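You operate a simulated robot arm through the tools that you are given. There is no shell and no other tool. Be economical: measure what you need, move in short steps, check, and stop when the job is done.

The job below is to be done with a simulated robot arm. You get a single attempt, and the scene is never put back.

Task
Blot the black tray's mix 72 cube dry on the felt pad, weigh it and put it back.
Fine: take the cup off the small scale and stand it on the bench; zero the scale before weighing; the tray's other cubes stay wet.

The check looks at the end state, three seconds after you hand in, the way a careful person would. Anything else that was tipped, shoved, dropped, spilled or broken makes it a failure.

Robot
A 7-joint arm with a two-finger parallel gripper, fixed in place. Base frame: the origin is at the foot of the arm, x ahead of it, y to its left, z up; the work surface is at about z = 0. Readings come in m, degrees, newtons and seconds.
With the tool pointing down near the work surface it reaches from about 0.24 to 0.62 m from the base axis. Its first joint turns from -66.0 to 66.0 degrees. Payload 2.6 kg.
The tool frame sits at the grasp point between the pads (the TCP): z along the fingers, y along the line on which they close. The tips reach 0.03 m beyond it. The gripper opens to 0.094 m. The fingers are 0.028 m wide and 0.01 m thick; the gripper's body (0.05 by 0.096 m) begins 0.055 m behind the TCP.
Orientation is told as [roll, pitch, yaw] about the base's x, y, z axes, in that order, counted from this pose: with the fingers straight down and closing along the base's y, the tool's x points along the base's -x, its y along +y and its z along -z.

Tools
- The arm moves only by the tool jog_arm. Its argument "plan" is a list of rows, each an object (a shift or turn left out is 0, a gripper value left out holds the last) with "xyz": the shift along the base's x, y, z in m, a list of three; "rotation": the turn, a rotation vector about the base's x, y, z in degrees, a list of three; "jaw": the finger opening in m, from 0 to 0.094. In form: [{"xyz": [x, y, z], "rotation": [rx, ry, rz], "jaw": jaw}, ...]. A call has 1 to 8 rows; each row shifts and turns the commanded pose from where the row before left it. Each row takes 0.2 s and may step no farther than 0.05 m and 8.6 degrees from the row before; otherwise, or with a gripper value out of range, the whole call is refused. A pose out of reach is approached as far as the arm can. The call stops where the force on the tool passes 90 N (or 10 N more than at its start, if that is more) or the arm is blocked; 0.2 s more then pass. Each finger travels about 0.072 m/s and halts on what it meets, pressing with about 43 N; the grip force reading is that of the motor and also rises with nothing between the fingers. The clock runs only during rows and for 0.2 s after the last one: add rows that do not move to give the fingers time. The reply holds the time, the measured pose of the TCP, the force on the tool along the base axes, the opening and the grip force, in the units named above and with some noise, with the torque about the TCP (base axes, N m) and any sound that the robot's microphone picked up.
- Cameras (640 x 400 px; columns grow to the right, rows downward): "scene" is fixed at [0.0392, 0.4406, 0.5586]; the picture's right is [-0.72, -0.70, 0.00], its down [-0.43, 0.45, -0.78] and it looks along [0.54, -0.56, -0.62] (base axes); focal length 288 px, centre (320, 200). "wrist" rides on the gripper at [0.076, 0.014, -0.102] in the tool frame; the picture's right is [-0.18, 0.98, 0.00], its down [-0.75, -0.14, -0.64] and it looks along [-0.63, -0.12, 0.77] (tool axes); focal length 243 px, centre (320, 200). There is no depth. A picture from a camera that has moved, and an enlarged one, comes with that camera's place and axes in the base frame and with its lens.
- camera(camera): a new picture of that camera. No time passes.
- close_up(camera, box): a new picture of the part [left, top, right, bottom] of that camera's present view, enlarged. No time passes.
- close_job(): hands the job in; it is judged then, once.

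Go step by step. Nothing tells you positions but the pictures and the camera data: compare them with the known pose of the tool, close in by small moves and look again before you grip or let go. The budget is 120 turns and 76 pictures, counting those below and the enlarged ones. Unless the task says otherwise, let go and move clear before handing in, and close with one line.

The tools are called after "Call:" by a JSON object that holds its "fn" and its "kwargs". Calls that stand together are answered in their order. jog_arm: Moves the arm, as the interface text tells. Its arguments: {"type":"object","properties":{"plan":{"type":"array","items":{"type":"object","properties":{"xyz":{"type":"array","items":{"type":"number"}},"rotation":{"type":"array","items":{"type":"number"}},"jaw":{"type":"number"}}}}},"required":["plan"]} The other tools are called the same way: camera (camera) takes a picture; close_up (camera, box) takes an enlarged picture of a part of a camera's view; close_job () hands the job in.

At the start:

```text
time_s: 0.0
eef_pos: [0.3526, 0.1593, 0.3769]
orientation: [0.0, -0.1, 0.1]
ft_force: [-1.3, 0.4, -1.6]
wrist_torque: [0.02, 0.05, 0.0]
width: 0.0941
finger_force: 0.0
```

scene: 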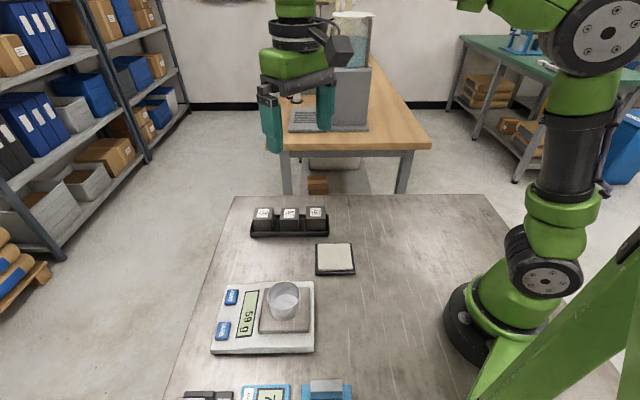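
wrist: 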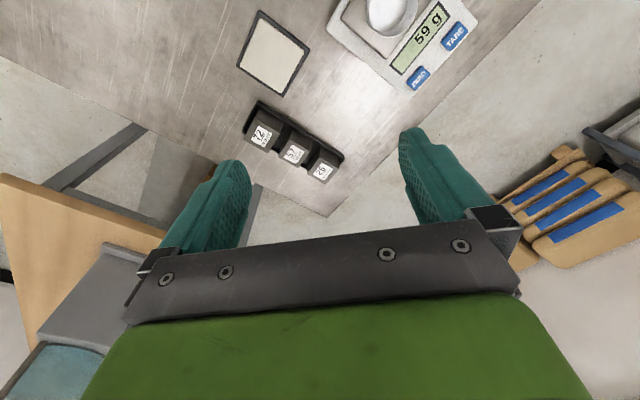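

I see a black tray with three labelled cubes, a felt pad, a scale with a cup on it, and more things at the bottom of the scene view. I'll enlarge these first.

Call:
{"fn": "close_up", "kwargs": {"camera": "scene", "box": [240, 190, 370, 280]}}

Call:
{"fn": "close_up", "kwargs": {"camera": "scene", "box": [170, 270, 370, 400]}}

Call:
{"fn": "close_up", "kwargs": {"camera": "wrist", "box": [220, 90, 360, 190]}}

```text
4.44 times, centred on (305, 235) of scene
camera zoom: at [0.0392, 0.4406, 0.5586], right [-0.72, -0.7, 0.0], down [-0.43, 0.45, -0.78], along [0.54, -0.56, -0.62], focal length 1282 px, centre (387, 44)
```

zoom: 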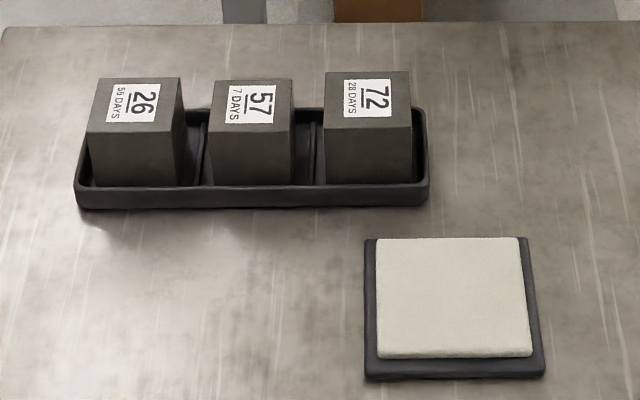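

```text
3.08 times, centred on (270, 335) of scene
camera zoom: at [0.0392, 0.4406, 0.5586], right [-0.72, -0.7, 0.0], down [-0.43, 0.45, -0.78], along [0.54, -0.56, -0.62], focal length 888 px, centre (474, -215)
```

zoom: 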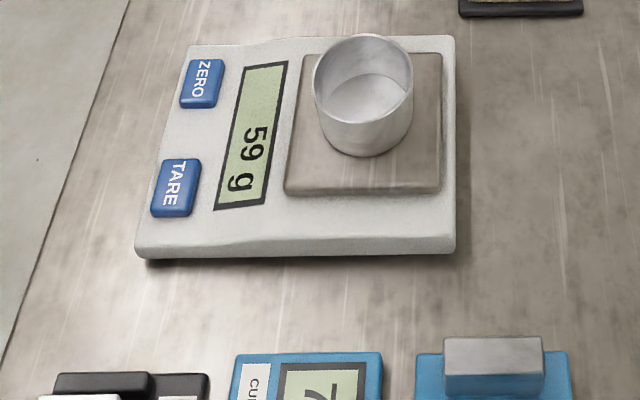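

```text
4.00 times, centred on (290, 140) of wrist
camera zoom: at [0.2752, 0.1724, 0.4787], right [0.18, 0.98, 0.0], down [0.75, -0.14, 0.64], along [0.63, -0.12, -0.77], focal length 970 px, centre (440, 440)
```

zoom: 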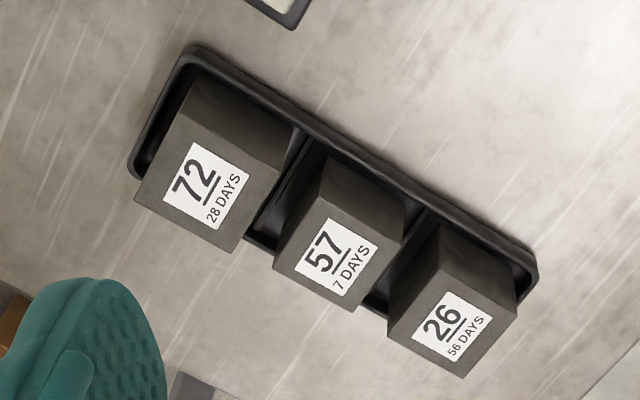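

The black tray lies at about 45°, with cube 72 near (0.454, 0.026), the felt pad near (0.334, 0.082) and the scale near (0.30, 0.27). I'll yaw the tool 45° and move above the scale to look.

Call:
{"fn": "jog_arm", "kwargs": {"plan": [{"xyz": [-0.008, 0.018, 0], "rotation": [0, 0, 7.5]}, {"xyz": [-0.008, 0.018, 0], "rotation": [0, 0, 7.5]}, {"xyz": [-0.008, 0.018, 0], "rotation": [0, 0, 7.5]}, {"xyz": [-0.008, 0.018, 0], "rotation": [0, 0, 7.5]}, {"xyz": [-0.008, 0.018, 0], "rotation": [0, 0, 7.5]}, {"xyz": [-0.01, 0.02, 0], "rotation": [0, 0, 7.5]}, {}]}}

Call:
{"fn": "camera", "kwargs": {"camera": "wrist"}}

Call:
{"fn": "camera", "kwargs": {"camera": "scene"}}

```text
time_s: 1.6
eef_pos: [0.3014, 0.2683, 0.3774]
orientation: [-0.1, 0.0, 45.1]
ft_force: [0.4, 0.3, 1.0]
wrist_torque: [-0.02, -0.03, 0.01]
width: 0.0945
finger_force: 0.1
```

```text
70 pictures are left
camera wrist: at [0.2381, 0.2236, 0.4796], right [-0.57, 0.82, 0.0], down [0.63, 0.43, 0.64], along [0.53, 0.36, -0.77], focal length 243 px, centre (320, 200)
```

wrist: 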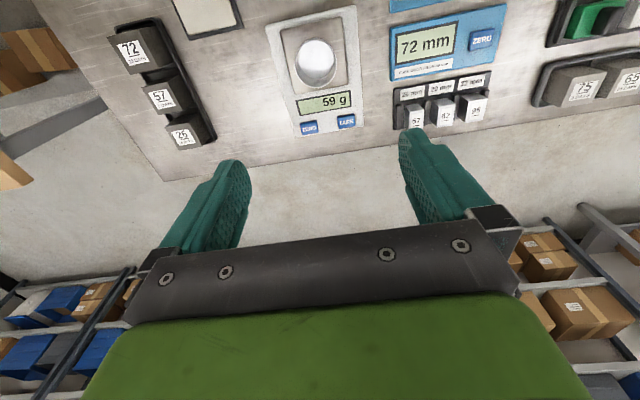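

```text
69 pictures are left
```

scene: 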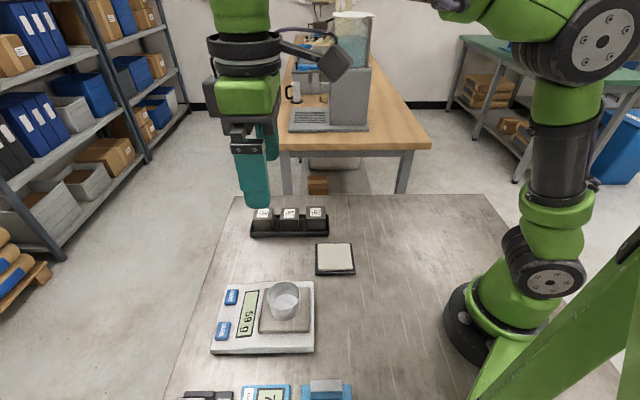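

The scale and cup sit below the tool; other trays and a caliper device lie beyond. I'll enlarge the scale.

Call:
{"fn": "close_up", "kwargs": {"camera": "wrist", "box": [240, 0, 400, 140]}}

Call:
{"fn": "close_up", "kwargs": {"camera": "wrist", "box": [380, 0, 640, 150]}}

Call:
{"fn": "close_up", "kwargs": {"camera": "scene", "box": [200, 270, 330, 360]}}

```text
2.86 times, centred on (320, 70) of wrist
camera zoom: at [0.2381, 0.2236, 0.4796], right [-0.57, 0.82, 0.0], down [0.63, 0.43, 0.64], along [0.53, 0.36, -0.77], focal length 693 px, centre (320, 571)
```

zoom: 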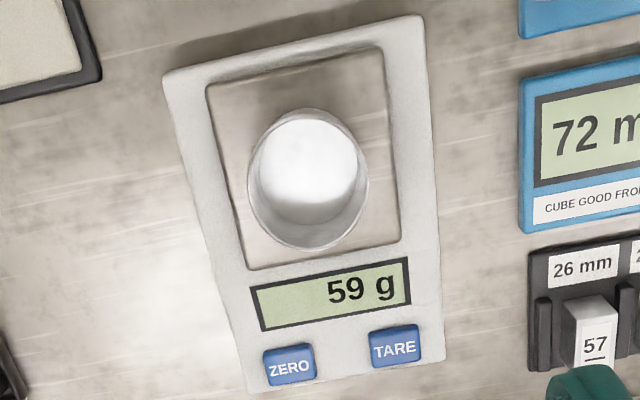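

```text
2.46 times, centred on (510, 75) of wrist
camera zoom: at [0.2381, 0.2236, 0.4796], right [-0.57, 0.82, 0.0], down [0.63, 0.43, 0.64], along [0.53, 0.36, -0.77], focal length 597 px, centre (-148, 508)
```

zoom: 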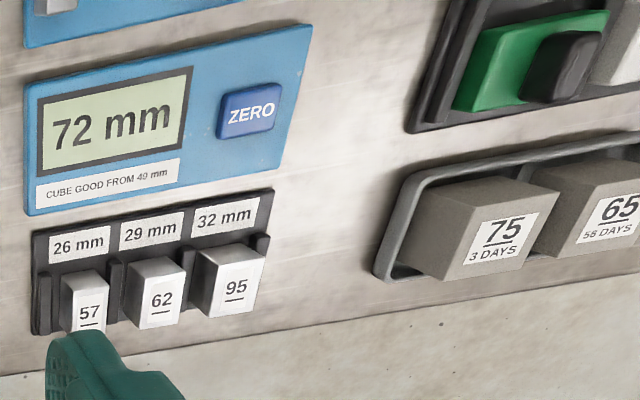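

```text
4.44 times, centred on (265, 315) of scene
camera zoom: at [0.0392, 0.4406, 0.5586], right [-0.72, -0.7, 0.0], down [-0.43, 0.45, -0.78], along [0.54, -0.56, -0.62], focal length 1282 px, centre (564, -311)
```

zoom: 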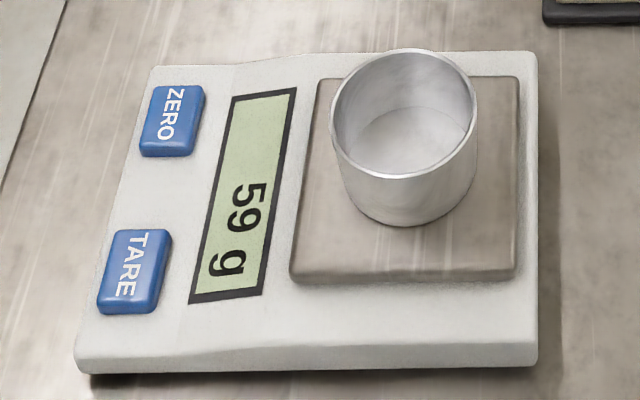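

The cup rim is at about (0.306, 0.262, 0.074), roughly 62 mm across. I'll descend above it and check again.

Call:
{"fn": "jog_arm", "kwargs": {"plan": [{"xyz": [0.002, -0.004, -0.045]}, {"xyz": [0.002, -0.003, -0.045]}, {"xyz": [0, 0, -0.045]}, {"xyz": [0, 0, -0.045]}, {"xyz": [0, 0, -0.045]}, {}]}}

Call:
{"fn": "camera", "kwargs": {"camera": "wrist"}}

Call:
{"fn": "close_up", "kwargs": {"camera": "scene", "box": [200, 220, 360, 360]}}

```text
time_s: 3.0
eef_pos: [0.3083, 0.2599, 0.1525]
orientation: [0.0, 0.0, 45.0]
ft_force: [0.8, -0.8, 0.4]
wrist_torque: [-0.02, 0.04, -0.03]
width: 0.0939
finger_force: 0.1
```

```text
65 pictures are left
camera wrist: at [0.2445, 0.2164, 0.2533], right [-0.56, 0.83, 0.0], down [0.63, 0.43, 0.64], along [0.53, 0.36, -0.77], focal length 243 px, centre (320, 200)
```

wrist: 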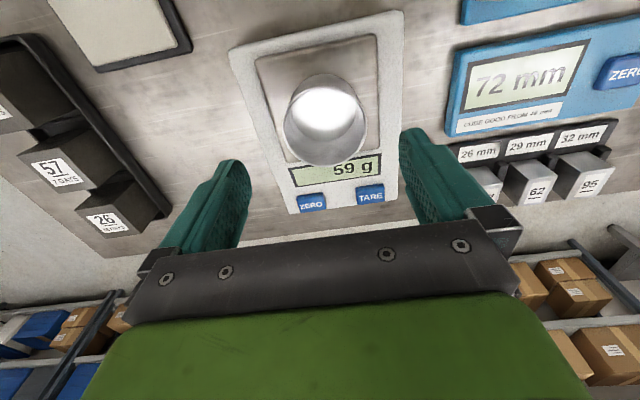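

```text
2.86 times, centred on (280, 290) of scene
camera zoom: at [0.0392, 0.4406, 0.5586], right [-0.72, -0.7, 0.0], down [-0.43, 0.45, -0.78], along [0.54, -0.56, -0.62], focal length 824 px, centre (434, -57)
```

zoom: 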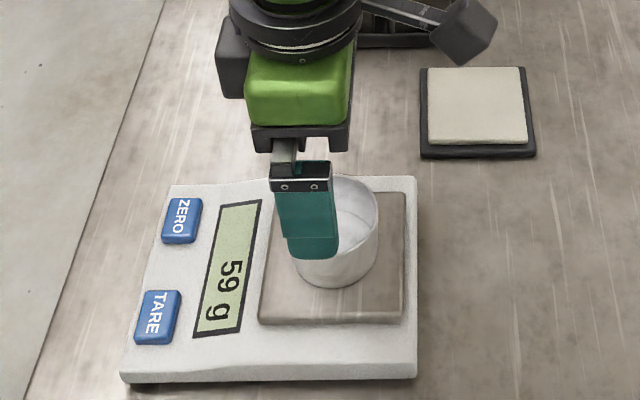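

The fingers straddle the cup; I'll zoom in to refine its centre.

Call:
{"fn": "close_up", "kwargs": {"camera": "wrist", "box": [240, 40, 400, 180]}}

```text
2.86 times, centred on (320, 110) of wrist
camera zoom: at [0.2445, 0.2164, 0.2533], right [-0.56, 0.83, 0.0], down [0.63, 0.43, 0.64], along [0.53, 0.36, -0.77], focal length 693 px, centre (320, 457)
```

zoom: 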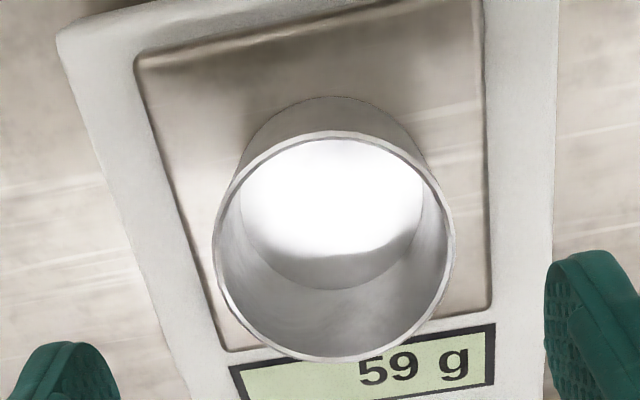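

Cup centre is (0.3056, 0.262), with its base on the pan at z≈0.034. I'll descend so the fingertips stay well above the pan, then grip and lift slightly.

Call:
{"fn": "jog_arm", "kwargs": {"plan": [{"xyz": [-0.0027, 0.0021, -0.035]}, {"xyz": [0, 0, -0.0385]}, {}, {"jaw": 0.055}, {}, {}]}}

Call:
{"fn": "camera", "kwargs": {"camera": "wrist"}}

```text
time_s: 4.4
eef_pos: [0.3051, 0.2652, 0.077]
orientation: [0.0, 0.0, 45.0]
ft_force: [0.4, 0.2, -0.5]
wrist_torque: [0.01, -0.01, -0.04]
width: 0.0604
finger_force: 42.7
```

```text
62 pictures are left
camera wrist: at [0.2409, 0.2206, 0.1783], right [-0.56, 0.83, 0.0], down [0.63, 0.43, 0.64], along [0.53, 0.36, -0.77], focal length 243 px, centre (320, 200)
```

wrist: 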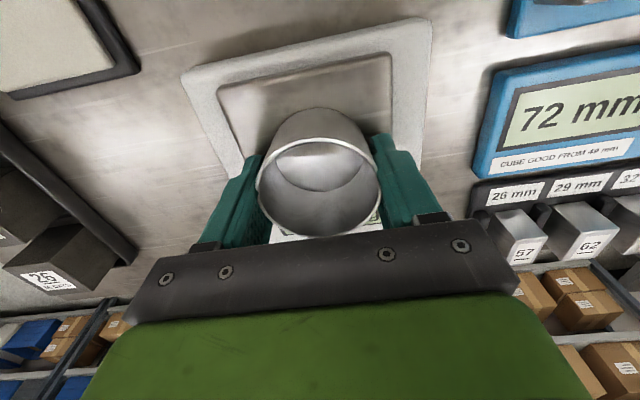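

The cup is gripped at 60 mm. I'll lift it straight up and carry it toward the clear bench spot at about (0.29, -0.05).

Call:
{"fn": "jog_arm", "kwargs": {"plan": [{"xyz": [0, 0, 0.01]}, {"xyz": [0, 0, 0.03]}, {"xyz": [0, 0, 0.04]}, {"xyz": [0, 0, 0.04]}, {"xyz": [0, -0.03, 0]}, {"xyz": [0, -0.04, 0]}, {"xyz": [0, -0.04, 0]}, {"xyz": [0, -0.04, 0]}]}}

Call:
{"fn": "jog_arm", "kwargs": {"plan": [{"xyz": [-0.003, -0.04, 0]}, {"xyz": [-0.004, -0.04, 0]}, {"xyz": [-0.004, -0.04, 0]}, {"xyz": [-0.004, -0.03, 0]}, {"xyz": [0, -0.014, 0]}, {}]}}

Call:
{"fn": "camera", "kwargs": {"camera": "wrist"}}

Call:
{"fn": "camera", "kwargs": {"camera": "scene"}}

```text
time_s: 6.2
eef_pos: [0.3016, 0.1123, 0.1986]
orientation: [0.0, -0.1, 44.9]
ft_force: [-0.4, 0.3, -0.1]
wrist_torque: [-0.01, -0.03, -0.02]
width: 0.0607
finger_force: 42.9
```

```text
time_s: 7.6
eef_pos: [0.2879, -0.051, 0.1982]
orientation: [0.0, -0.1, 45.0]
ft_force: [0.1, 1.0, -0.7]
wrist_torque: [-0.04, 0.02, -0.01]
width: 0.0605
finger_force: 42.8
```

```text
61 pictures are left
camera wrist: at [0.2236, -0.095, 0.3004], right [-0.56, 0.83, 0.0], down [0.63, 0.43, 0.64], along [0.53, 0.36, -0.77], focal length 243 px, centre (320, 200)
```

wrist: 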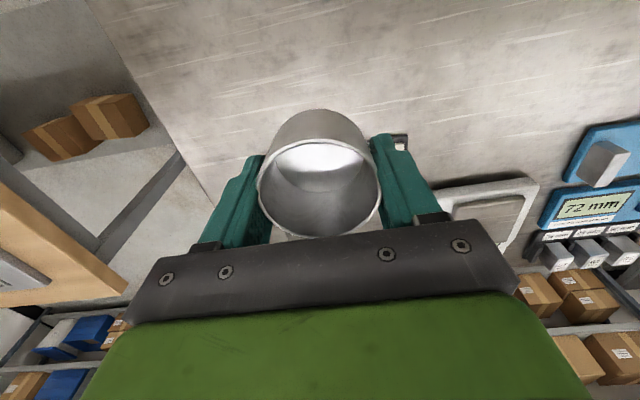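

```text
60 pictures are left
```

scene: 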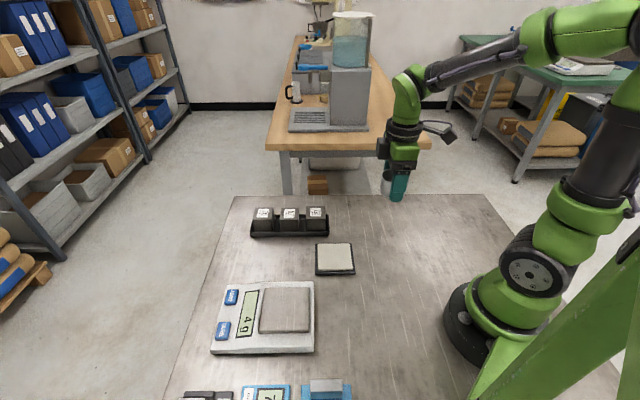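

The scale reads 4 g empty, so it does need zeroing. I'll lower the cup to the bench, with the final approach in small steps.

Call:
{"fn": "jog_arm", "kwargs": {"plan": [{"xyz": [0, 0, -0.045]}, {"xyz": [0, 0, -0.045]}, {"xyz": [0, 0, -0.04]}, {"xyz": [0, 0, -0.015]}, {"xyz": [0, 0, -0.004]}, {}]}}

Call:
{"fn": "close_up", "kwargs": {"camera": "scene", "box": [320, 180, 480, 290]}}

```text
time_s: 9.0
eef_pos: [0.2864, -0.0486, 0.0492]
orientation: [0.0, 0.0, 45.0]
ft_force: [0.4, 0.8, -0.4]
wrist_torque: [-0.01, -0.02, 0.01]
width: 0.0604
finger_force: 43.4
```

```text
3.64 times, centred on (400, 235) of scene
camera zoom: at [0.0392, 0.4406, 0.5586], right [-0.72, -0.7, 0.0], down [-0.43, 0.45, -0.78], along [0.54, -0.56, -0.62], focal length 1049 px, centre (29, 73)
```

zoom: 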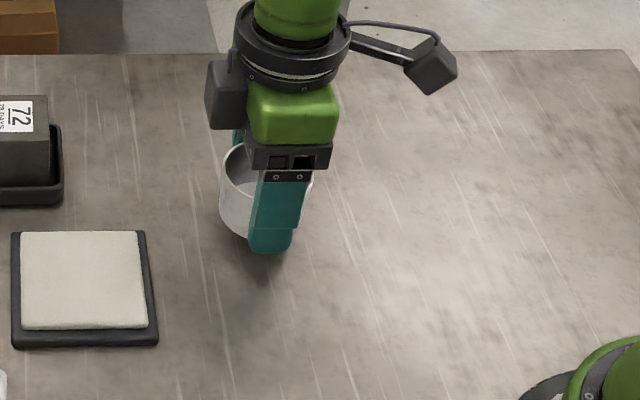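

Call:
{"fn": "jog_arm", "kwargs": {"plan": [{"xyz": [0, 0, -0.0025]}, {}]}}

Call:
{"fn": "jog_arm", "kwargs": {"plan": [{"xyz": [0, 0, -0.0015]}, {}]}}

Call:
{"fn": "jog_arm", "kwargs": {"plan": [{"xyz": [0, 0, -0.0015]}, {}]}}

```text
time_s: 9.6
eef_pos: [0.2863, -0.0506, 0.0462]
orientation: [0.0, 0.0, 45.0]
ft_force: [-0.1, 0.3, -0.8]
wrist_torque: [-0.01, 0.01, -0.01]
width: 0.0605
finger_force: 42.7
```

```text
time_s: 10.2
eef_pos: [0.2869, -0.0506, 0.0459]
orientation: [0.0, 0.1, 45.0]
ft_force: [-0.5, 0.8, -0.8]
wrist_torque: [0.02, 0.0, 0.0]
width: 0.0608
finger_force: 42.9
```

```text
time_s: 10.8
eef_pos: [0.2867, -0.0493, 0.0437]
orientation: [0.0, -0.1, 45.1]
ft_force: [-0.2, 0.4, 0.7]
wrist_torque: [0.03, -0.03, -0.01]
width: 0.0603
finger_force: 43.5
```

The cup is very close to the bench with no contact force yet. I'll step down in tiny increments until I feel it.

Call:
{"fn": "jog_arm", "kwargs": {"plan": [{"xyz": [0, 0, -0.0015]}, {}]}}

Call:
{"fn": "jog_arm", "kwargs": {"plan": [{"xyz": [0, 0, -0.0015]}, {}]}}

```text
time_s: 11.4
eef_pos: [0.2872, -0.0506, 0.0425]
orientation: [0.0, -0.1, 44.9]
ft_force: [-0.2, -0.3, -0.8]
wrist_torque: [-0.03, 0.0, 0.01]
width: 0.0604
finger_force: 43.3
```

```text
time_s: 12.0
eef_pos: [0.2871, -0.0499, 0.0415]
orientation: [0.0, 0.0, 45.0]
ft_force: [0.3, 0.4, -0.2]
wrist_torque: [0.0, 0.0, 0.03]
width: 0.0608
finger_force: 42.8
```

Call:
{"fn": "jog_arm", "kwargs": {"plan": [{"xyz": [0, 0, -0.0015]}, {}]}}

Call:
{"fn": "jog_arm", "kwargs": {"plan": [{"xyz": [0, 0, -0.0015]}, {}]}}

Call:
{"fn": "close_up", "kwargs": {"camera": "scene", "box": [350, 190, 420, 260]}}

```text
time_s: 12.6
eef_pos: [0.2871, -0.0495, 0.0395]
orientation: [0.0, 0.1, 45.0]
ft_force: [0.0, 0.2, -0.2]
wrist_torque: [0.01, -0.01, 0.02]
width: 0.0607
finger_force: 43.1
```

```text
time_s: 13.2
eef_pos: [0.2876, -0.0507, 0.0368]
orientation: [0.0, 0.1, 45.0]
ft_force: [-0.2, 0.7, -0.9]
wrist_torque: [0.01, 0.01, -0.01]
width: 0.0604
finger_force: 42.8
```

```text
5.71 times, centred on (385, 225) of scene
camera zoom: at [0.0392, 0.4406, 0.5586], right [-0.72, -0.7, 0.0], down [-0.43, 0.45, -0.78], along [0.54, -0.56, -0.62], focal length 1648 px, centre (-51, 57)
```

zoom: 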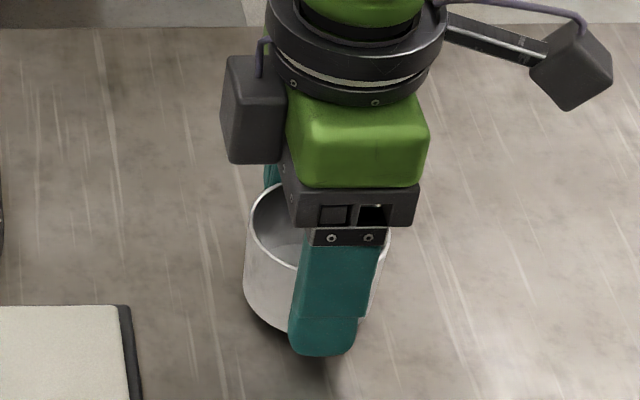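

Call:
{"fn": "jog_arm", "kwargs": {"plan": [{"xyz": [0, 0, -0.0012]}, {}]}}

Call:
{"fn": "jog_arm", "kwargs": {"plan": [{"xyz": [0, 0, -0.0012]}, {}]}}

Call:
{"fn": "close_up", "kwargs": {"camera": "wrist", "box": [220, 80, 420, 260]}}

```text
time_s: 13.8
eef_pos: [0.2876, -0.0501, 0.0373]
orientation: [0.0, 0.0, 45.1]
ft_force: [-0.2, -0.5, -0.9]
wrist_torque: [0.01, -0.06, 0.0]
width: 0.0603
finger_force: 43.0
```

```text
time_s: 14.4
eef_pos: [0.288, -0.0492, 0.0346]
orientation: [0.1, 0.0, 44.9]
ft_force: [-0.4, 0.1, -0.3]
wrist_torque: [-0.02, -0.03, 0.03]
width: 0.0604
finger_force: 43.0
```

```text
2.22 times, centred on (320, 170) of wrist
camera zoom: at [0.2242, -0.094, 0.1374], right [-0.56, 0.83, 0.0], down [0.63, 0.43, 0.64], along [0.53, 0.36, -0.77], focal length 539 px, centre (320, 267)
```

zoom: 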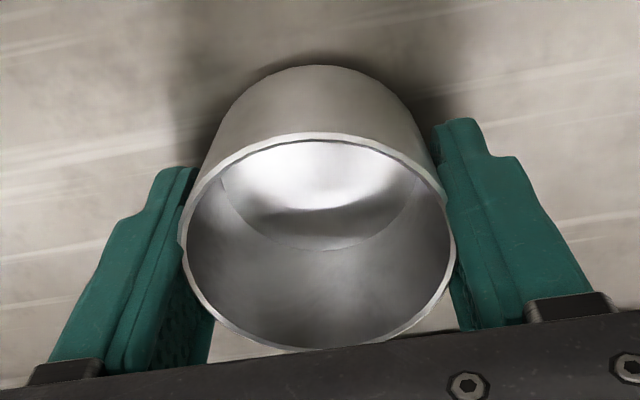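

Call:
{"fn": "jog_arm", "kwargs": {"plan": [{"xyz": [0, 0, -0.0012]}, {}]}}

Call:
{"fn": "jog_arm", "kwargs": {"plan": [{"xyz": [0, 0, -0.001]}, {}]}}

Call:
{"fn": "close_up", "kwargs": {"camera": "scene", "box": [370, 210, 410, 250]}}

```text
time_s: 15.0
eef_pos: [0.2876, -0.0513, 0.0344]
orientation: [0.0, 0.0, 45.0]
ft_force: [0.8, 0.0, -0.6]
wrist_torque: [0.0, 0.02, 0.05]
width: 0.0605
finger_force: 42.7
```

```text
time_s: 15.6
eef_pos: [0.2879, -0.0509, 0.0339]
orientation: [0.1, 0.1, 45.1]
ft_force: [-1.1, -0.1, -0.6]
wrist_torque: [0.0, 0.0, 0.0]
width: 0.0605
finger_force: 43.4
```

```text
10.00 times, centred on (390, 230) of scene
camera zoom: at [0.0392, 0.4406, 0.5586], right [-0.72, -0.7, 0.0], down [-0.43, 0.45, -0.78], along [0.54, -0.56, -0.62], focal length 2884 px, centre (-380, -100)
```

zoom: 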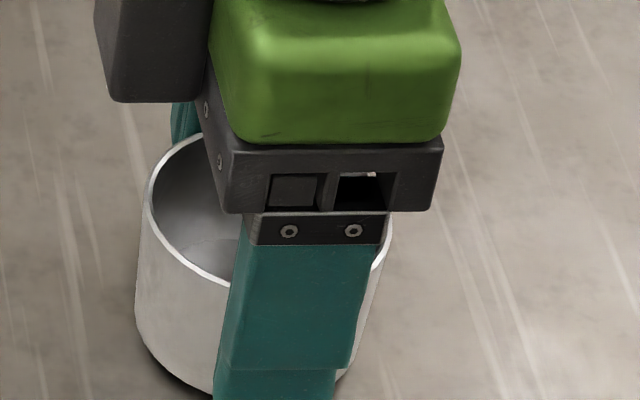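

Call:
{"fn": "jog_arm", "kwargs": {"plan": [{"xyz": [0, 0, -0.001]}, {}, {}]}}

Call:
{"fn": "jog_arm", "kwargs": {"plan": [{"xyz": [0, 0, -0.001]}, {}, {}]}}

Call:
{"fn": "close_up", "kwargs": {"camera": "scene", "box": [365, 220, 405, 260]}}

```text
time_s: 16.4
eef_pos: [0.2879, -0.0503, 0.0324]
orientation: [0.0, 0.0, 45.0]
ft_force: [-0.2, -0.5, -0.7]
wrist_torque: [-0.02, -0.01, 0.02]
width: 0.0604
finger_force: 42.6
```

```text
time_s: 17.2
eef_pos: [0.288, -0.0496, 0.0319]
orientation: [0.1, -0.1, 45.0]
ft_force: [-2.5, 1.3, 9.4]
wrist_torque: [0.0, 0.06, -0.03]
width: 0.0603
finger_force: 43.4
```

```text
10.00 times, centred on (385, 240) of scene
camera zoom: at [0.0392, 0.4406, 0.5586], right [-0.72, -0.7, 0.0], down [-0.43, 0.45, -0.78], along [0.54, -0.56, -0.62], focal length 2884 px, centre (-330, -200)
```

zoom: 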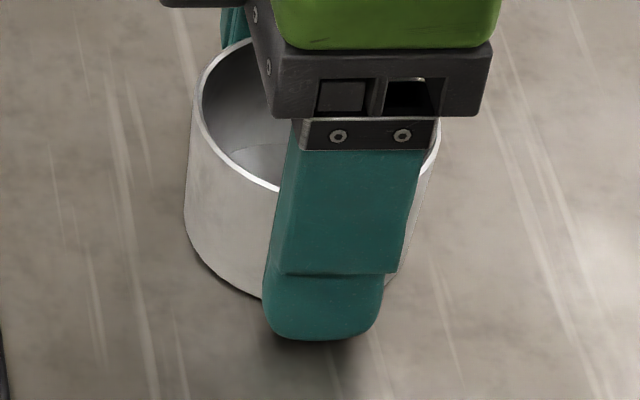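

Contact is felt (9 N), so the cup is down; the pan is therefore about z≈0.045. I'll open and raise straight up.

Call:
{"fn": "jog_arm", "kwargs": {"plan": [{"jaw": 0.08}, {}, {"xyz": [0, 0, 0.03]}, {"xyz": [0, 0, 0.045]}, {"xyz": [0, 0, 0.045]}, {"xyz": [0, 0, 0.03]}, {}]}}

Call:
{"fn": "camera", "kwargs": {"camera": "scene"}}

Call:
{"fn": "close_up", "kwargs": {"camera": "scene", "box": [200, 270, 330, 360]}}

```text
time_s: 18.8
eef_pos: [0.2887, -0.0488, 0.1829]
orientation: [0.1, 0.0, 45.1]
ft_force: [0.9, 0.5, -0.3]
wrist_torque: [0.01, 0.01, 0.03]
width: 0.0799
finger_force: 0.0
```

```text
54 pictures are left
```

scene: 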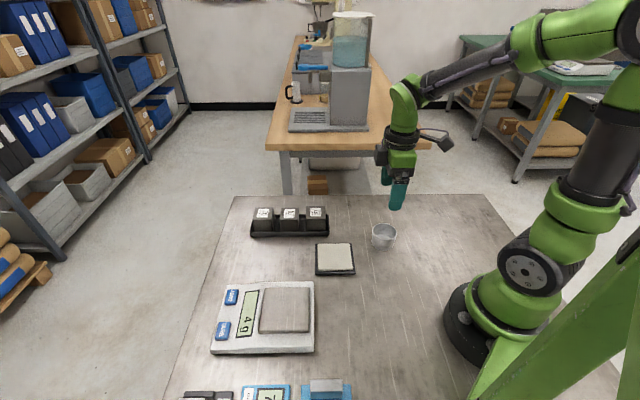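

```text
4.44 times, centred on (265, 315) of scene
camera zoom: at [0.0392, 0.4406, 0.5586], right [-0.72, -0.7, 0.0], down [-0.43, 0.45, -0.78], along [0.54, -0.56, -0.62], focal length 1282 px, centre (564, -311)
```

zoom: 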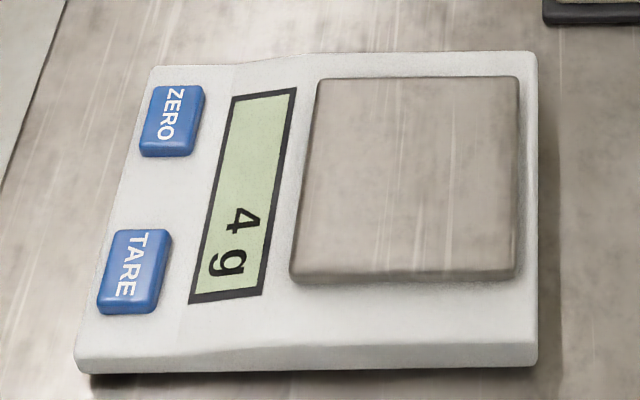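

The cup stands upright on the bench. Next I'll close the fingers and move toward the ZERO button (about (0.41, 0.32)) to press it with the closed tips.

Call:
{"fn": "jog_arm", "kwargs": {"plan": [{"xyz": [0.0139, 0.0445, 0], "jaw": 0.0}, {"xyz": [0.0139, 0.0445, 0]}, {"xyz": [0.0139, 0.0445, 0]}, {"xyz": [0.0139, 0.0445, 0]}, {"xyz": [0.0139, 0.0445, 0]}, {"xyz": [0.0139, 0.0445, 0]}, {"xyz": [0.0139, 0.0445, 0]}, {"xyz": [0.0139, 0.0445, 0]}]}}

Call:
{"fn": "camera", "kwargs": {"camera": "wrist"}}

Call:
{"fn": "close_up", "kwargs": {"camera": "scene", "box": [170, 190, 330, 360]}}

```text
time_s: 20.6
eef_pos: [0.3975, 0.3063, 0.1826]
orientation: [0.0, 0.0, 44.9]
ft_force: [0.0, -0.2, 0.2]
wrist_torque: [0.02, 0.02, 0.0]
width: 0.0003
finger_force: 32.3
```

```text
52 pictures are left
camera wrist: at [0.334, 0.2617, 0.2835], right [-0.56, 0.83, 0.0], down [0.63, 0.43, 0.64], along [0.53, 0.36, -0.77], focal length 243 px, centre (320, 200)
```

wrist: 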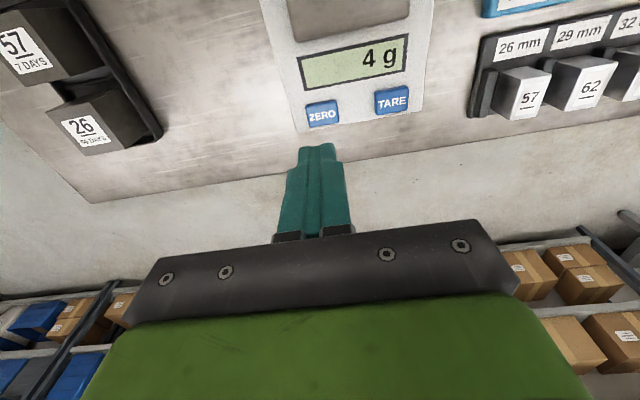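

```text
2.35 times, centred on (250, 275) of scene
camera zoom: at [0.0392, 0.4405, 0.5586], right [-0.72, -0.7, 0.0], down [-0.43, 0.45, -0.78], along [0.54, -0.56, -0.62], focal length 679 px, centre (485, 24)
```

zoom: 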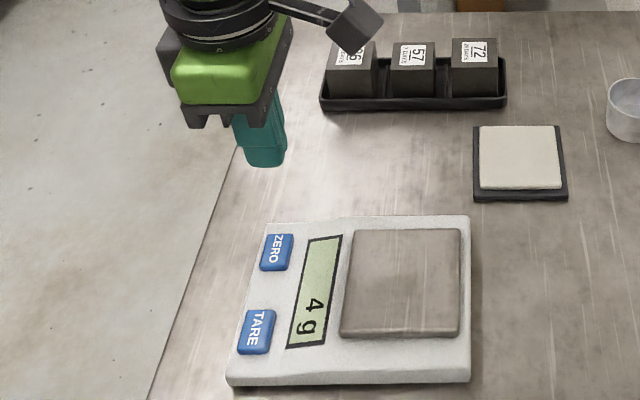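

ZERO is at about (0.4115, 0.3175). I'll position above it and check how the tips line up.

Call:
{"fn": "jog_arm", "kwargs": {"plan": [{"xyz": [0.014, 0.0115, 0]}, {"xyz": [0, 0, -0.04]}, {"xyz": [0, 0, -0.045]}, {}]}}

Call:
{"fn": "camera", "kwargs": {"camera": "wrist"}}

Call:
{"fn": "close_up", "kwargs": {"camera": "scene", "box": [190, 220, 330, 360]}}

```text
time_s: 21.6
eef_pos: [0.4124, 0.3153, 0.0954]
orientation: [0.0, 0.0, 45.0]
ft_force: [-0.4, -0.5, 0.3]
wrist_torque: [0.01, 0.01, 0.0]
width: 0.0001
finger_force: 33.5
```

```text
50 pictures are left
camera wrist: at [0.3482, 0.2711, 0.1977], right [-0.56, 0.83, 0.0], down [0.63, 0.43, 0.64], along [0.53, 0.36, -0.77], focal length 243 px, centre (320, 200)
```

wrist: 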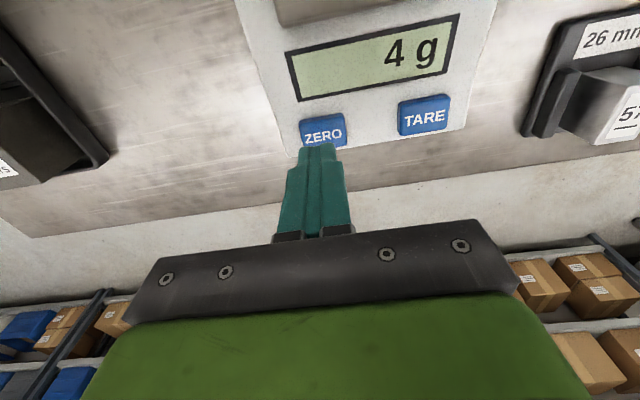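

```text
2.86 times, centred on (260, 290) of scene
camera zoom: at [0.0392, 0.4406, 0.5586], right [-0.72, -0.7, 0.0], down [-0.43, 0.45, -0.78], along [0.54, -0.56, -0.62], focal length 824 px, centre (491, -57)
```

zoom: 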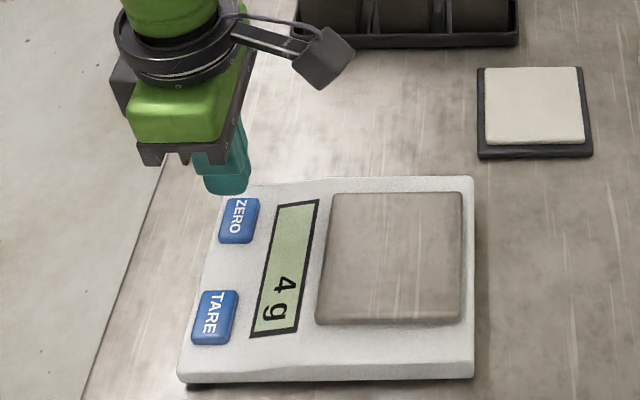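

The tips are aligned over ZERO. I'll step down gently until the button registers.

Call:
{"fn": "jog_arm", "kwargs": {"plan": [{"xyz": [-0.001, 0, -0.02]}, {"xyz": [0, 0, -0.006]}, {}]}}

Call:
{"fn": "close_up", "kwargs": {"camera": "scene", "box": [200, 260, 330, 360]}}

```text
time_s: 22.4
eef_pos: [0.4101, 0.3156, 0.0698]
orientation: [0.0, -0.1, 44.9]
ft_force: [-0.6, 0.6, 0.5]
wrist_torque: [0.01, -0.04, 0.02]
width: 0.0001
finger_force: 33.4
```

```text
4.00 times, centred on (265, 310) of scene
camera zoom: at [0.0392, 0.4406, 0.5586], right [-0.72, -0.7, 0.0], down [-0.43, 0.45, -0.78], along [0.54, -0.56, -0.62], focal length 1154 px, centre (540, -240)
```

zoom: 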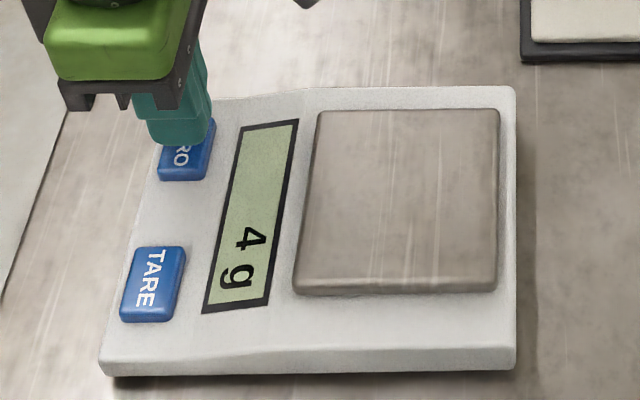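

Call:
{"fn": "jog_arm", "kwargs": {"plan": [{"xyz": [0, 0, -0.003]}, {}]}}

Call:
{"fn": "jog_arm", "kwargs": {"plan": [{"xyz": [0, 0, -0.003]}, {}]}}

Call:
{"fn": "jog_arm", "kwargs": {"plan": [{"xyz": [0, 0, -0.002]}, {}]}}

```text
time_s: 23.0
eef_pos: [0.4121, 0.3166, 0.0674]
orientation: [0.0, 0.0, 45.0]
ft_force: [0.5, -0.1, -0.5]
wrist_torque: [0.01, 0.01, 0.02]
width: 0.0001
finger_force: 32.7
```

```text
time_s: 23.6
eef_pos: [0.4114, 0.3168, 0.0638]
orientation: [-0.1, 0.0, 44.8]
ft_force: [0.5, 1.0, 0.4]
wrist_torque: [0.05, 0.0, 0.01]
width: 0.0002
finger_force: 32.6
```

```text
time_s: 24.2
eef_pos: [0.4114, 0.3168, 0.0637]
orientation: [0.0, 0.1, 45.0]
ft_force: [0.5, -0.3, -0.1]
wrist_torque: [0.04, 0.01, 0.03]
width: 0.0
finger_force: 32.5
```

Call:
{"fn": "jog_arm", "kwargs": {"plan": [{"xyz": [0, 0, -0.002]}, {}]}}

Call:
{"fn": "jog_arm", "kwargs": {"plan": [{"xyz": [0, 0, -0.002]}, {}]}}

Call:
{"fn": "jog_arm", "kwargs": {"plan": [{"xyz": [0, 0, -0.0015]}, {}]}}

```text
time_s: 24.8
eef_pos: [0.4115, 0.3171, 0.0596]
orientation: [0.0, -0.1, 45.1]
ft_force: [-0.3, 0.8, -0.2]
wrist_torque: [-0.01, 0.03, -0.01]
width: 0.0001
finger_force: 33.1
```

```text
time_s: 25.4
eef_pos: [0.4108, 0.3174, 0.0592]
orientation: [0.0, 0.0, 45.0]
ft_force: [-0.6, -1.0, 1.7]
wrist_torque: [-0.02, 0.03, -0.01]
width: 0.0003
finger_force: 33.1
heard: click
```

```text
time_s: 26.0
eef_pos: [0.4119, 0.3188, 0.0573]
orientation: [0.0, 0.0, 45.0]
ft_force: [-1.7, -0.6, 2.3]
wrist_torque: [0.01, 0.05, 0.0]
width: 0.0
finger_force: 32.8
```

A click was heard. I'll raise the tool and confirm the display.

Call:
{"fn": "jog_arm", "kwargs": {"plan": [{"xyz": [0, 0, 0.03]}, {"xyz": [0, 0, 0.04]}, {"xyz": [0, 0, 0.045]}, {}]}}

Call:
{"fn": "close_up", "kwargs": {"camera": "scene", "box": [200, 260, 330, 360]}}

```text
time_s: 27.0
eef_pos: [0.4101, 0.3177, 0.1738]
orientation: [0.0, 0.1, 45.1]
ft_force: [0.5, -0.2, 0.1]
wrist_torque: [-0.03, -0.01, -0.01]
width: 0.0002
finger_force: 33.0
```

```text
4.00 times, centred on (265, 310) of scene
camera zoom: at [0.0392, 0.4406, 0.5586], right [-0.72, -0.7, 0.0], down [-0.43, 0.45, -0.78], along [0.54, -0.56, -0.62], focal length 1154 px, centre (540, -240)
```

zoom: 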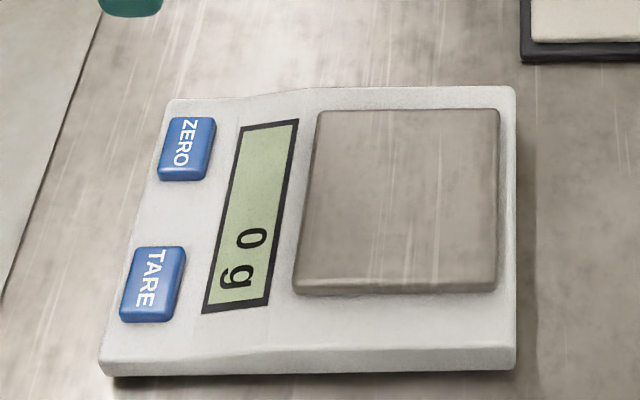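

The scale now reads 0 g. I'll move above cube 72 with the gripper opening.

Call:
{"fn": "jog_arm", "kwargs": {"plan": [{"xyz": [0.006, -0.042, 0], "jaw": 0.094}, {"xyz": [0.006, -0.042, 0]}, {"xyz": [0.006, -0.042, 0]}, {"xyz": [0.006, -0.042, 0]}, {"xyz": [0.006, -0.042, 0]}, {"xyz": [0.007, -0.041, 0]}, {"xyz": [0.007, -0.041, 0]}, {}]}}

Call:
{"fn": "camera", "kwargs": {"camera": "wrist"}}

Call:
{"fn": "close_up", "kwargs": {"camera": "scene", "box": [240, 160, 370, 280]}}

```text
time_s: 28.8
eef_pos: [0.4536, 0.0265, 0.1717]
orientation: [-0.1, 0.0, 45.0]
ft_force: [0.4, -0.6, 0.2]
wrist_torque: [-0.01, -0.02, 0.0]
width: 0.094
finger_force: 0.0
```

```text
46 pictures are left
camera wrist: at [0.3904, -0.0187, 0.2731], right [-0.56, 0.83, 0.0], down [0.63, 0.43, 0.64], along [0.53, 0.36, -0.77], focal length 243 px, centre (320, 200)
```

wrist: 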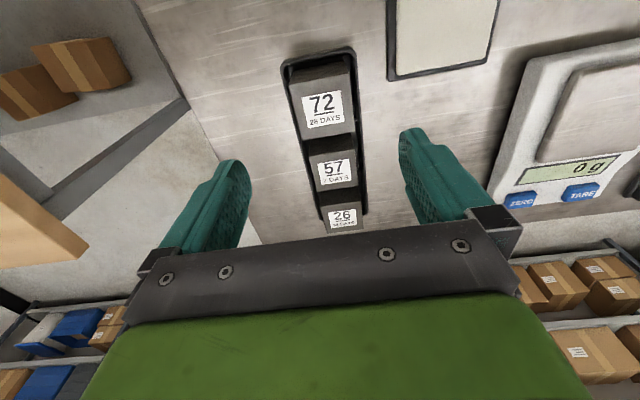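

```text
3.33 times, centred on (305, 220) of scene
camera zoom: at [0.0393, 0.4406, 0.5586], right [-0.72, -0.7, 0.0], down [-0.43, 0.45, -0.78], along [0.54, -0.56, -0.62], focal length 962 px, centre (370, 133)
```

zoom: 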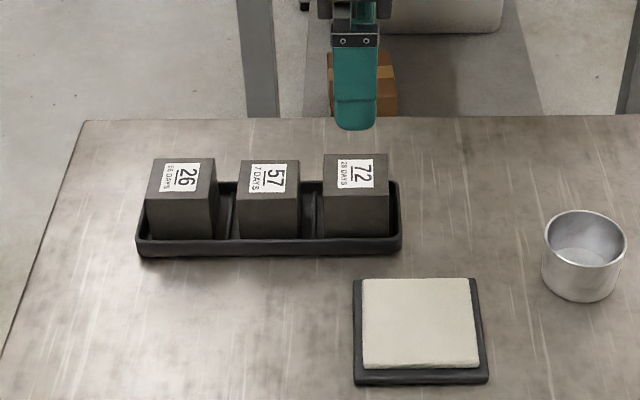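

Cube 72 is centred under the gripper. I'll descend partway and check alignment.

Call:
{"fn": "jog_arm", "kwargs": {"plan": [{"xyz": [0, 0, -0.045]}, {"xyz": [0, 0, -0.035]}, {}]}}

Call:
{"fn": "camera", "kwargs": {"camera": "wrist"}}

Call:
{"fn": "close_up", "kwargs": {"camera": "scene", "box": [240, 160, 370, 280]}}

```text
time_s: 29.6
eef_pos: [0.4543, 0.0249, 0.0904]
orientation: [0.0, 0.0, 45.0]
ft_force: [0.0, 0.0, 0.3]
wrist_torque: [0.0, 0.01, 0.03]
width: 0.094
finger_force: 0.1
```

```text
44 pictures are left
camera wrist: at [0.3903, -0.0191, 0.1922], right [-0.56, 0.83, 0.0], down [0.63, 0.43, 0.64], along [0.53, 0.36, -0.77], focal length 243 px, centre (320, 200)
```

wrist: 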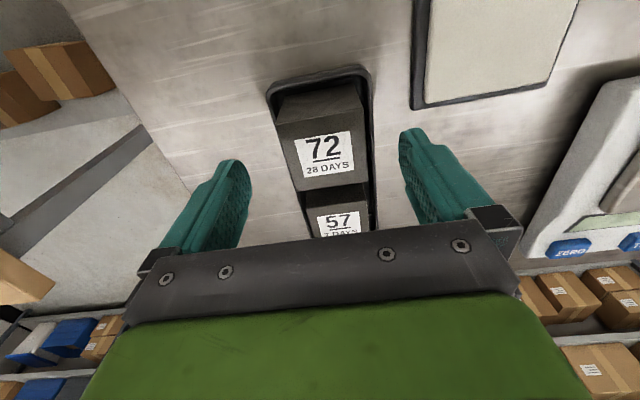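

```text
3.33 times, centred on (305, 220) of scene
camera zoom: at [0.0392, 0.4406, 0.5586], right [-0.72, -0.7, 0.0], down [-0.43, 0.45, -0.78], along [0.54, -0.56, -0.62], focal length 962 px, centre (370, 133)
```

zoom: 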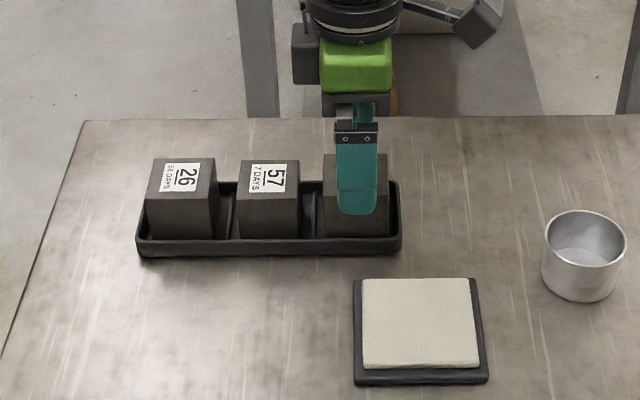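

Alignment is good. I'll descend to TCP z≈0.055 and grip.

Call:
{"fn": "jog_arm", "kwargs": {"plan": [{"xyz": [-0.001, 0.001, -0.02]}, {"xyz": [0, 0, -0.015]}, {}, {"jaw": 0.06}, {"jaw": 0.04}, {}, {}]}}

Call:
{"fn": "camera", "kwargs": {"camera": "wrist"}}

```text
time_s: 31.2
eef_pos: [0.4528, 0.0256, 0.0565]
orientation: [0.0, 0.0, 45.1]
ft_force: [0.1, -0.8, -0.4]
wrist_torque: [0.04, 0.02, -0.02]
width: 0.0561
finger_force: 42.9
```

```text
42 pictures are left
camera wrist: at [0.3894, -0.0183, 0.1574], right [-0.56, 0.83, 0.0], down [0.63, 0.43, 0.64], along [0.53, 0.36, -0.77], focal length 243 px, centre (320, 200)
```

wrist: 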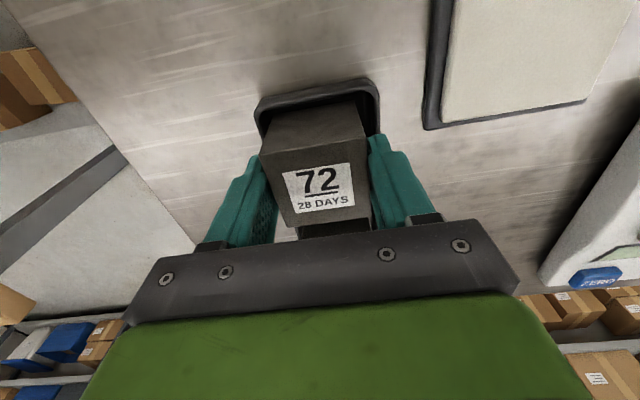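

Gripped at 56 mm. I'll lift straight up and check.

Call:
{"fn": "jog_arm", "kwargs": {"plan": [{"xyz": [0, 0, 0.01]}, {"xyz": [0, 0, 0.03]}, {"xyz": [0, 0, 0.04]}, {"xyz": [0, 0, 0.03]}, {}]}}

Call:
{"fn": "camera", "kwargs": {"camera": "scene"}}

Call:
{"fn": "close_up", "kwargs": {"camera": "scene", "box": [240, 150, 370, 280]}}

```text
time_s: 32.4
eef_pos: [0.4542, 0.0261, 0.1645]
orientation: [0.1, 0.1, 45.0]
ft_force: [0.9, -0.1, -2.9]
wrist_torque: [-0.01, -0.02, 0.01]
width: 0.0561
finger_force: 43.2
```

```text
41 pictures are left
```

scene: 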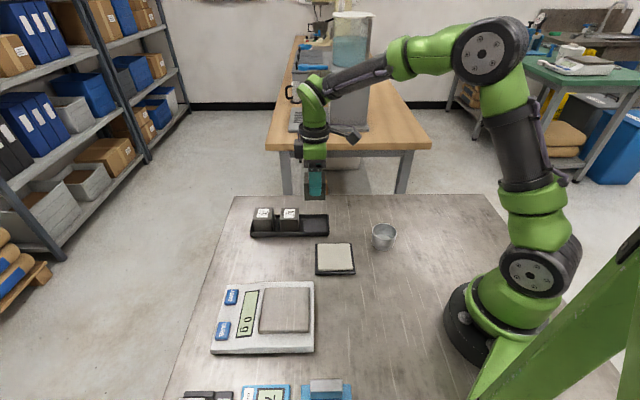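

```text
3.08 times, centred on (305, 215) of scene
camera zoom: at [0.0393, 0.4406, 0.5586], right [-0.72, -0.7, 0.0], down [-0.43, 0.45, -0.78], along [0.54, -0.56, -0.62], focal length 888 px, centre (366, 154)
```

zoom: 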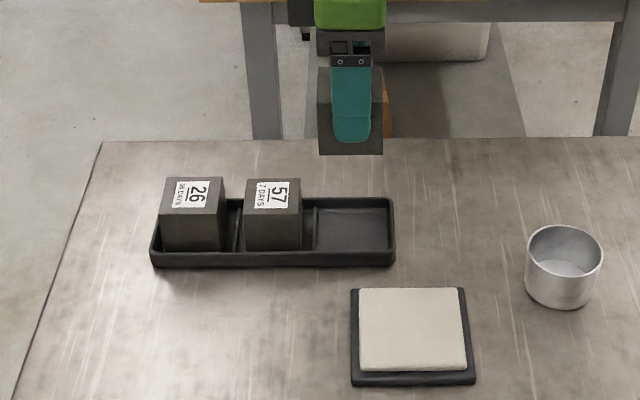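

The cube is held cleanly (~3 N). The felt pad is centred at about (0.333, 0.083); I'll carry the cube over and lower it toward the pad.

Call:
{"fn": "jog_arm", "kwargs": {"plan": [{"xyz": [-0.04, 0.019, 0]}, {"xyz": [-0.04, 0.019, 0]}, {"xyz": [-0.0405, 0.019, 0]}, {}, {"xyz": [0, 0, -0.04]}, {"xyz": [0, 0, -0.03]}, {}]}}

Call:
{"fn": "camera", "kwargs": {"camera": "wrist"}}

Call:
{"fn": "close_up", "kwargs": {"camera": "scene", "box": [260, 180, 410, 290]}}

```text
time_s: 34.0
eef_pos: [0.3335, 0.0829, 0.0956]
orientation: [0.0, 0.0, 45.0]
ft_force: [0.5, -0.4, -2.6]
wrist_torque: [0.0, 0.0, 0.01]
width: 0.0562
finger_force: 43.2
```

```text
39 pictures are left
camera wrist: at [0.27, 0.038, 0.1979], right [-0.56, 0.83, 0.0], down [0.63, 0.43, 0.64], along [0.53, 0.36, -0.77], focal length 243 px, centre (320, 200)
```

wrist: 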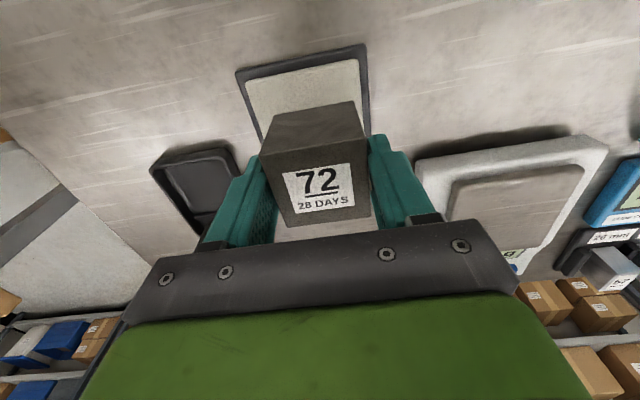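

```text
3.64 times, centred on (335, 235) of scene
camera zoom: at [0.0393, 0.4406, 0.5586], right [-0.72, -0.7, 0.0], down [-0.43, 0.45, -0.78], along [0.54, -0.56, -0.62], focal length 1049 px, centre (266, 73)
```

zoom: 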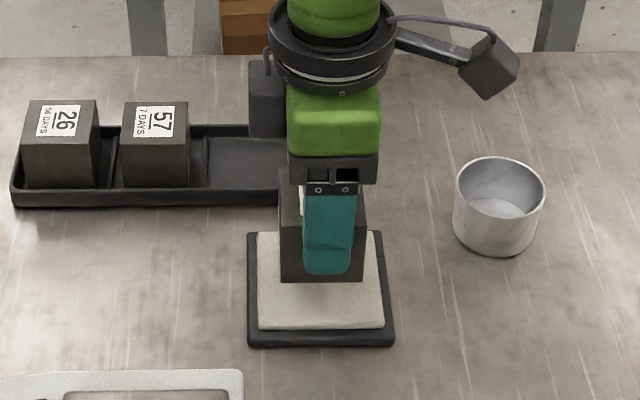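

The cube is over the pad. I'll lower slowly until contact.

Call:
{"fn": "jog_arm", "kwargs": {"plan": [{"xyz": [0, 0, -0.015]}, {"xyz": [0, 0, -0.005]}, {}]}}

Call:
{"fn": "jog_arm", "kwargs": {"plan": [{"xyz": [0, 0, -0.003]}, {}]}}

Call:
{"fn": "jog_arm", "kwargs": {"plan": [{"xyz": [0, 0, -0.002]}, {}]}}

Call:
{"fn": "jog_arm", "kwargs": {"plan": [{"xyz": [0, 0, -0.002]}, {}]}}

```text
time_s: 34.8
eef_pos: [0.3339, 0.0836, 0.0774]
orientation: [0.0, -0.1, 45.0]
ft_force: [-0.1, -0.1, -3.3]
wrist_torque: [0.01, 0.03, -0.03]
width: 0.0561
finger_force: 43.2
```

```text
time_s: 35.4
eef_pos: [0.3341, 0.0835, 0.0747]
orientation: [0.0, 0.0, 44.9]
ft_force: [0.4, 0.4, -3.6]
wrist_torque: [0.0, 0.01, 0.01]
width: 0.0561
finger_force: 43.4
```

```text
time_s: 36.0
eef_pos: [0.3341, 0.0826, 0.0721]
orientation: [-0.2, 0.0, 45.0]
ft_force: [-0.1, -0.7, -3.5]
wrist_torque: [0.0, 0.03, 0.0]
width: 0.0563
finger_force: 43.0
```

```text
time_s: 36.6
eef_pos: [0.3341, 0.0837, 0.0703]
orientation: [0.0, 0.0, 45.0]
ft_force: [-0.3, 0.4, -2.9]
wrist_torque: [0.0, 0.02, 0.02]
width: 0.056
finger_force: 42.7
```

Call:
{"fn": "jog_arm", "kwargs": {"plan": [{"xyz": [0, 0, -0.0015]}, {}]}}

Call:
{"fn": "jog_arm", "kwargs": {"plan": [{"xyz": [0, 0, -0.0015]}, {}]}}

Call:
{"fn": "jog_arm", "kwargs": {"plan": [{"xyz": [0, 0, -0.001]}, {}]}}

Call:
{"fn": "jog_arm", "kwargs": {"plan": [{"xyz": [0, 0, -0.001]}, {}]}}

```text
time_s: 37.2
eef_pos: [0.3342, 0.0839, 0.0673]
orientation: [0.0, 0.1, 45.0]
ft_force: [0.3, -0.6, -3.9]
wrist_torque: [0.0, -0.04, 0.0]
width: 0.056
finger_force: 43.4
```

```text
time_s: 37.8
eef_pos: [0.3344, 0.0824, 0.0686]
orientation: [-0.1, -0.1, 44.9]
ft_force: [0.0, -0.3, -3.2]
wrist_torque: [-0.03, 0.01, -0.01]
width: 0.0564
finger_force: 42.9
```

```text
time_s: 38.4
eef_pos: [0.3341, 0.0829, 0.068]
orientation: [0.0, 0.0, 44.9]
ft_force: [-8.3, -4.4, 15.9]
wrist_torque: [0.08, 0.27, 0.1]
width: 0.056
finger_force: 42.5
```

```text
time_s: 39.0
eef_pos: [0.3344, 0.0851, 0.0652]
orientation: [0.0, -0.1, 45.1]
ft_force: [-14.6, -3.6, 37.3]
wrist_torque: [0.1, 0.1, 0.03]
width: 0.0565
finger_force: 42.7
```

The cube is in firm contact with the felt. I'll ease off slightly and hold it there a couple of seconds, then look.

Call:
{"fn": "jog_arm", "kwargs": {"plan": [{"xyz": [0, 0, 0.001]}, {}, {}, {}, {}, {}, {}, {}]}}

Call:
{"fn": "close_up", "kwargs": {"camera": "scene", "box": [260, 180, 410, 290]}}

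Call:
{"fn": "close_up", "kwargs": {"camera": "wrist", "box": [200, 60, 420, 240]}}

```text
time_s: 40.8
eef_pos: [0.3332, 0.0834, 0.0675]
orientation: [0.0, 0.1, 44.9]
ft_force: [2.0, 0.0, -0.5]
wrist_torque: [-0.07, -0.16, -0.05]
width: 0.0564
finger_force: 42.8
```

```text
3.64 times, centred on (335, 235) of scene
camera zoom: at [0.0392, 0.4406, 0.5586], right [-0.72, -0.7, 0.0], down [-0.43, 0.45, -0.78], along [0.54, -0.56, -0.62], focal length 1049 px, centre (266, 73)
```

zoom: 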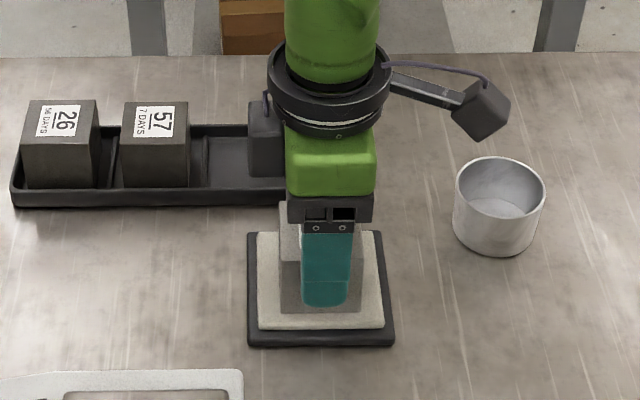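

```text
2.22 times, centred on (310, 150) of wrist
camera zoom: at [0.2702, 0.0385, 0.1676], right [-0.56, 0.83, 0.0], down [0.63, 0.43, 0.64], along [0.53, 0.36, -0.77], focal length 539 px, centre (342, 311)
```

zoom: 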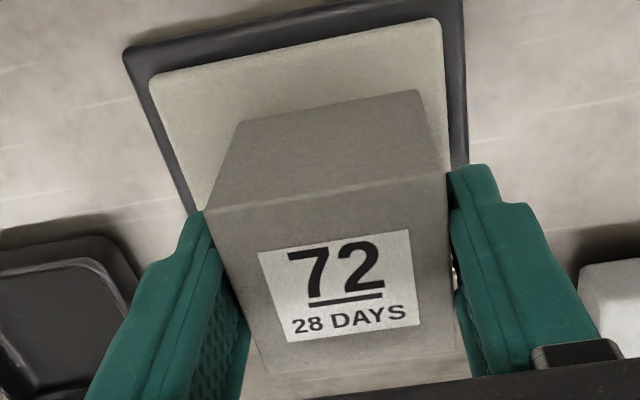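

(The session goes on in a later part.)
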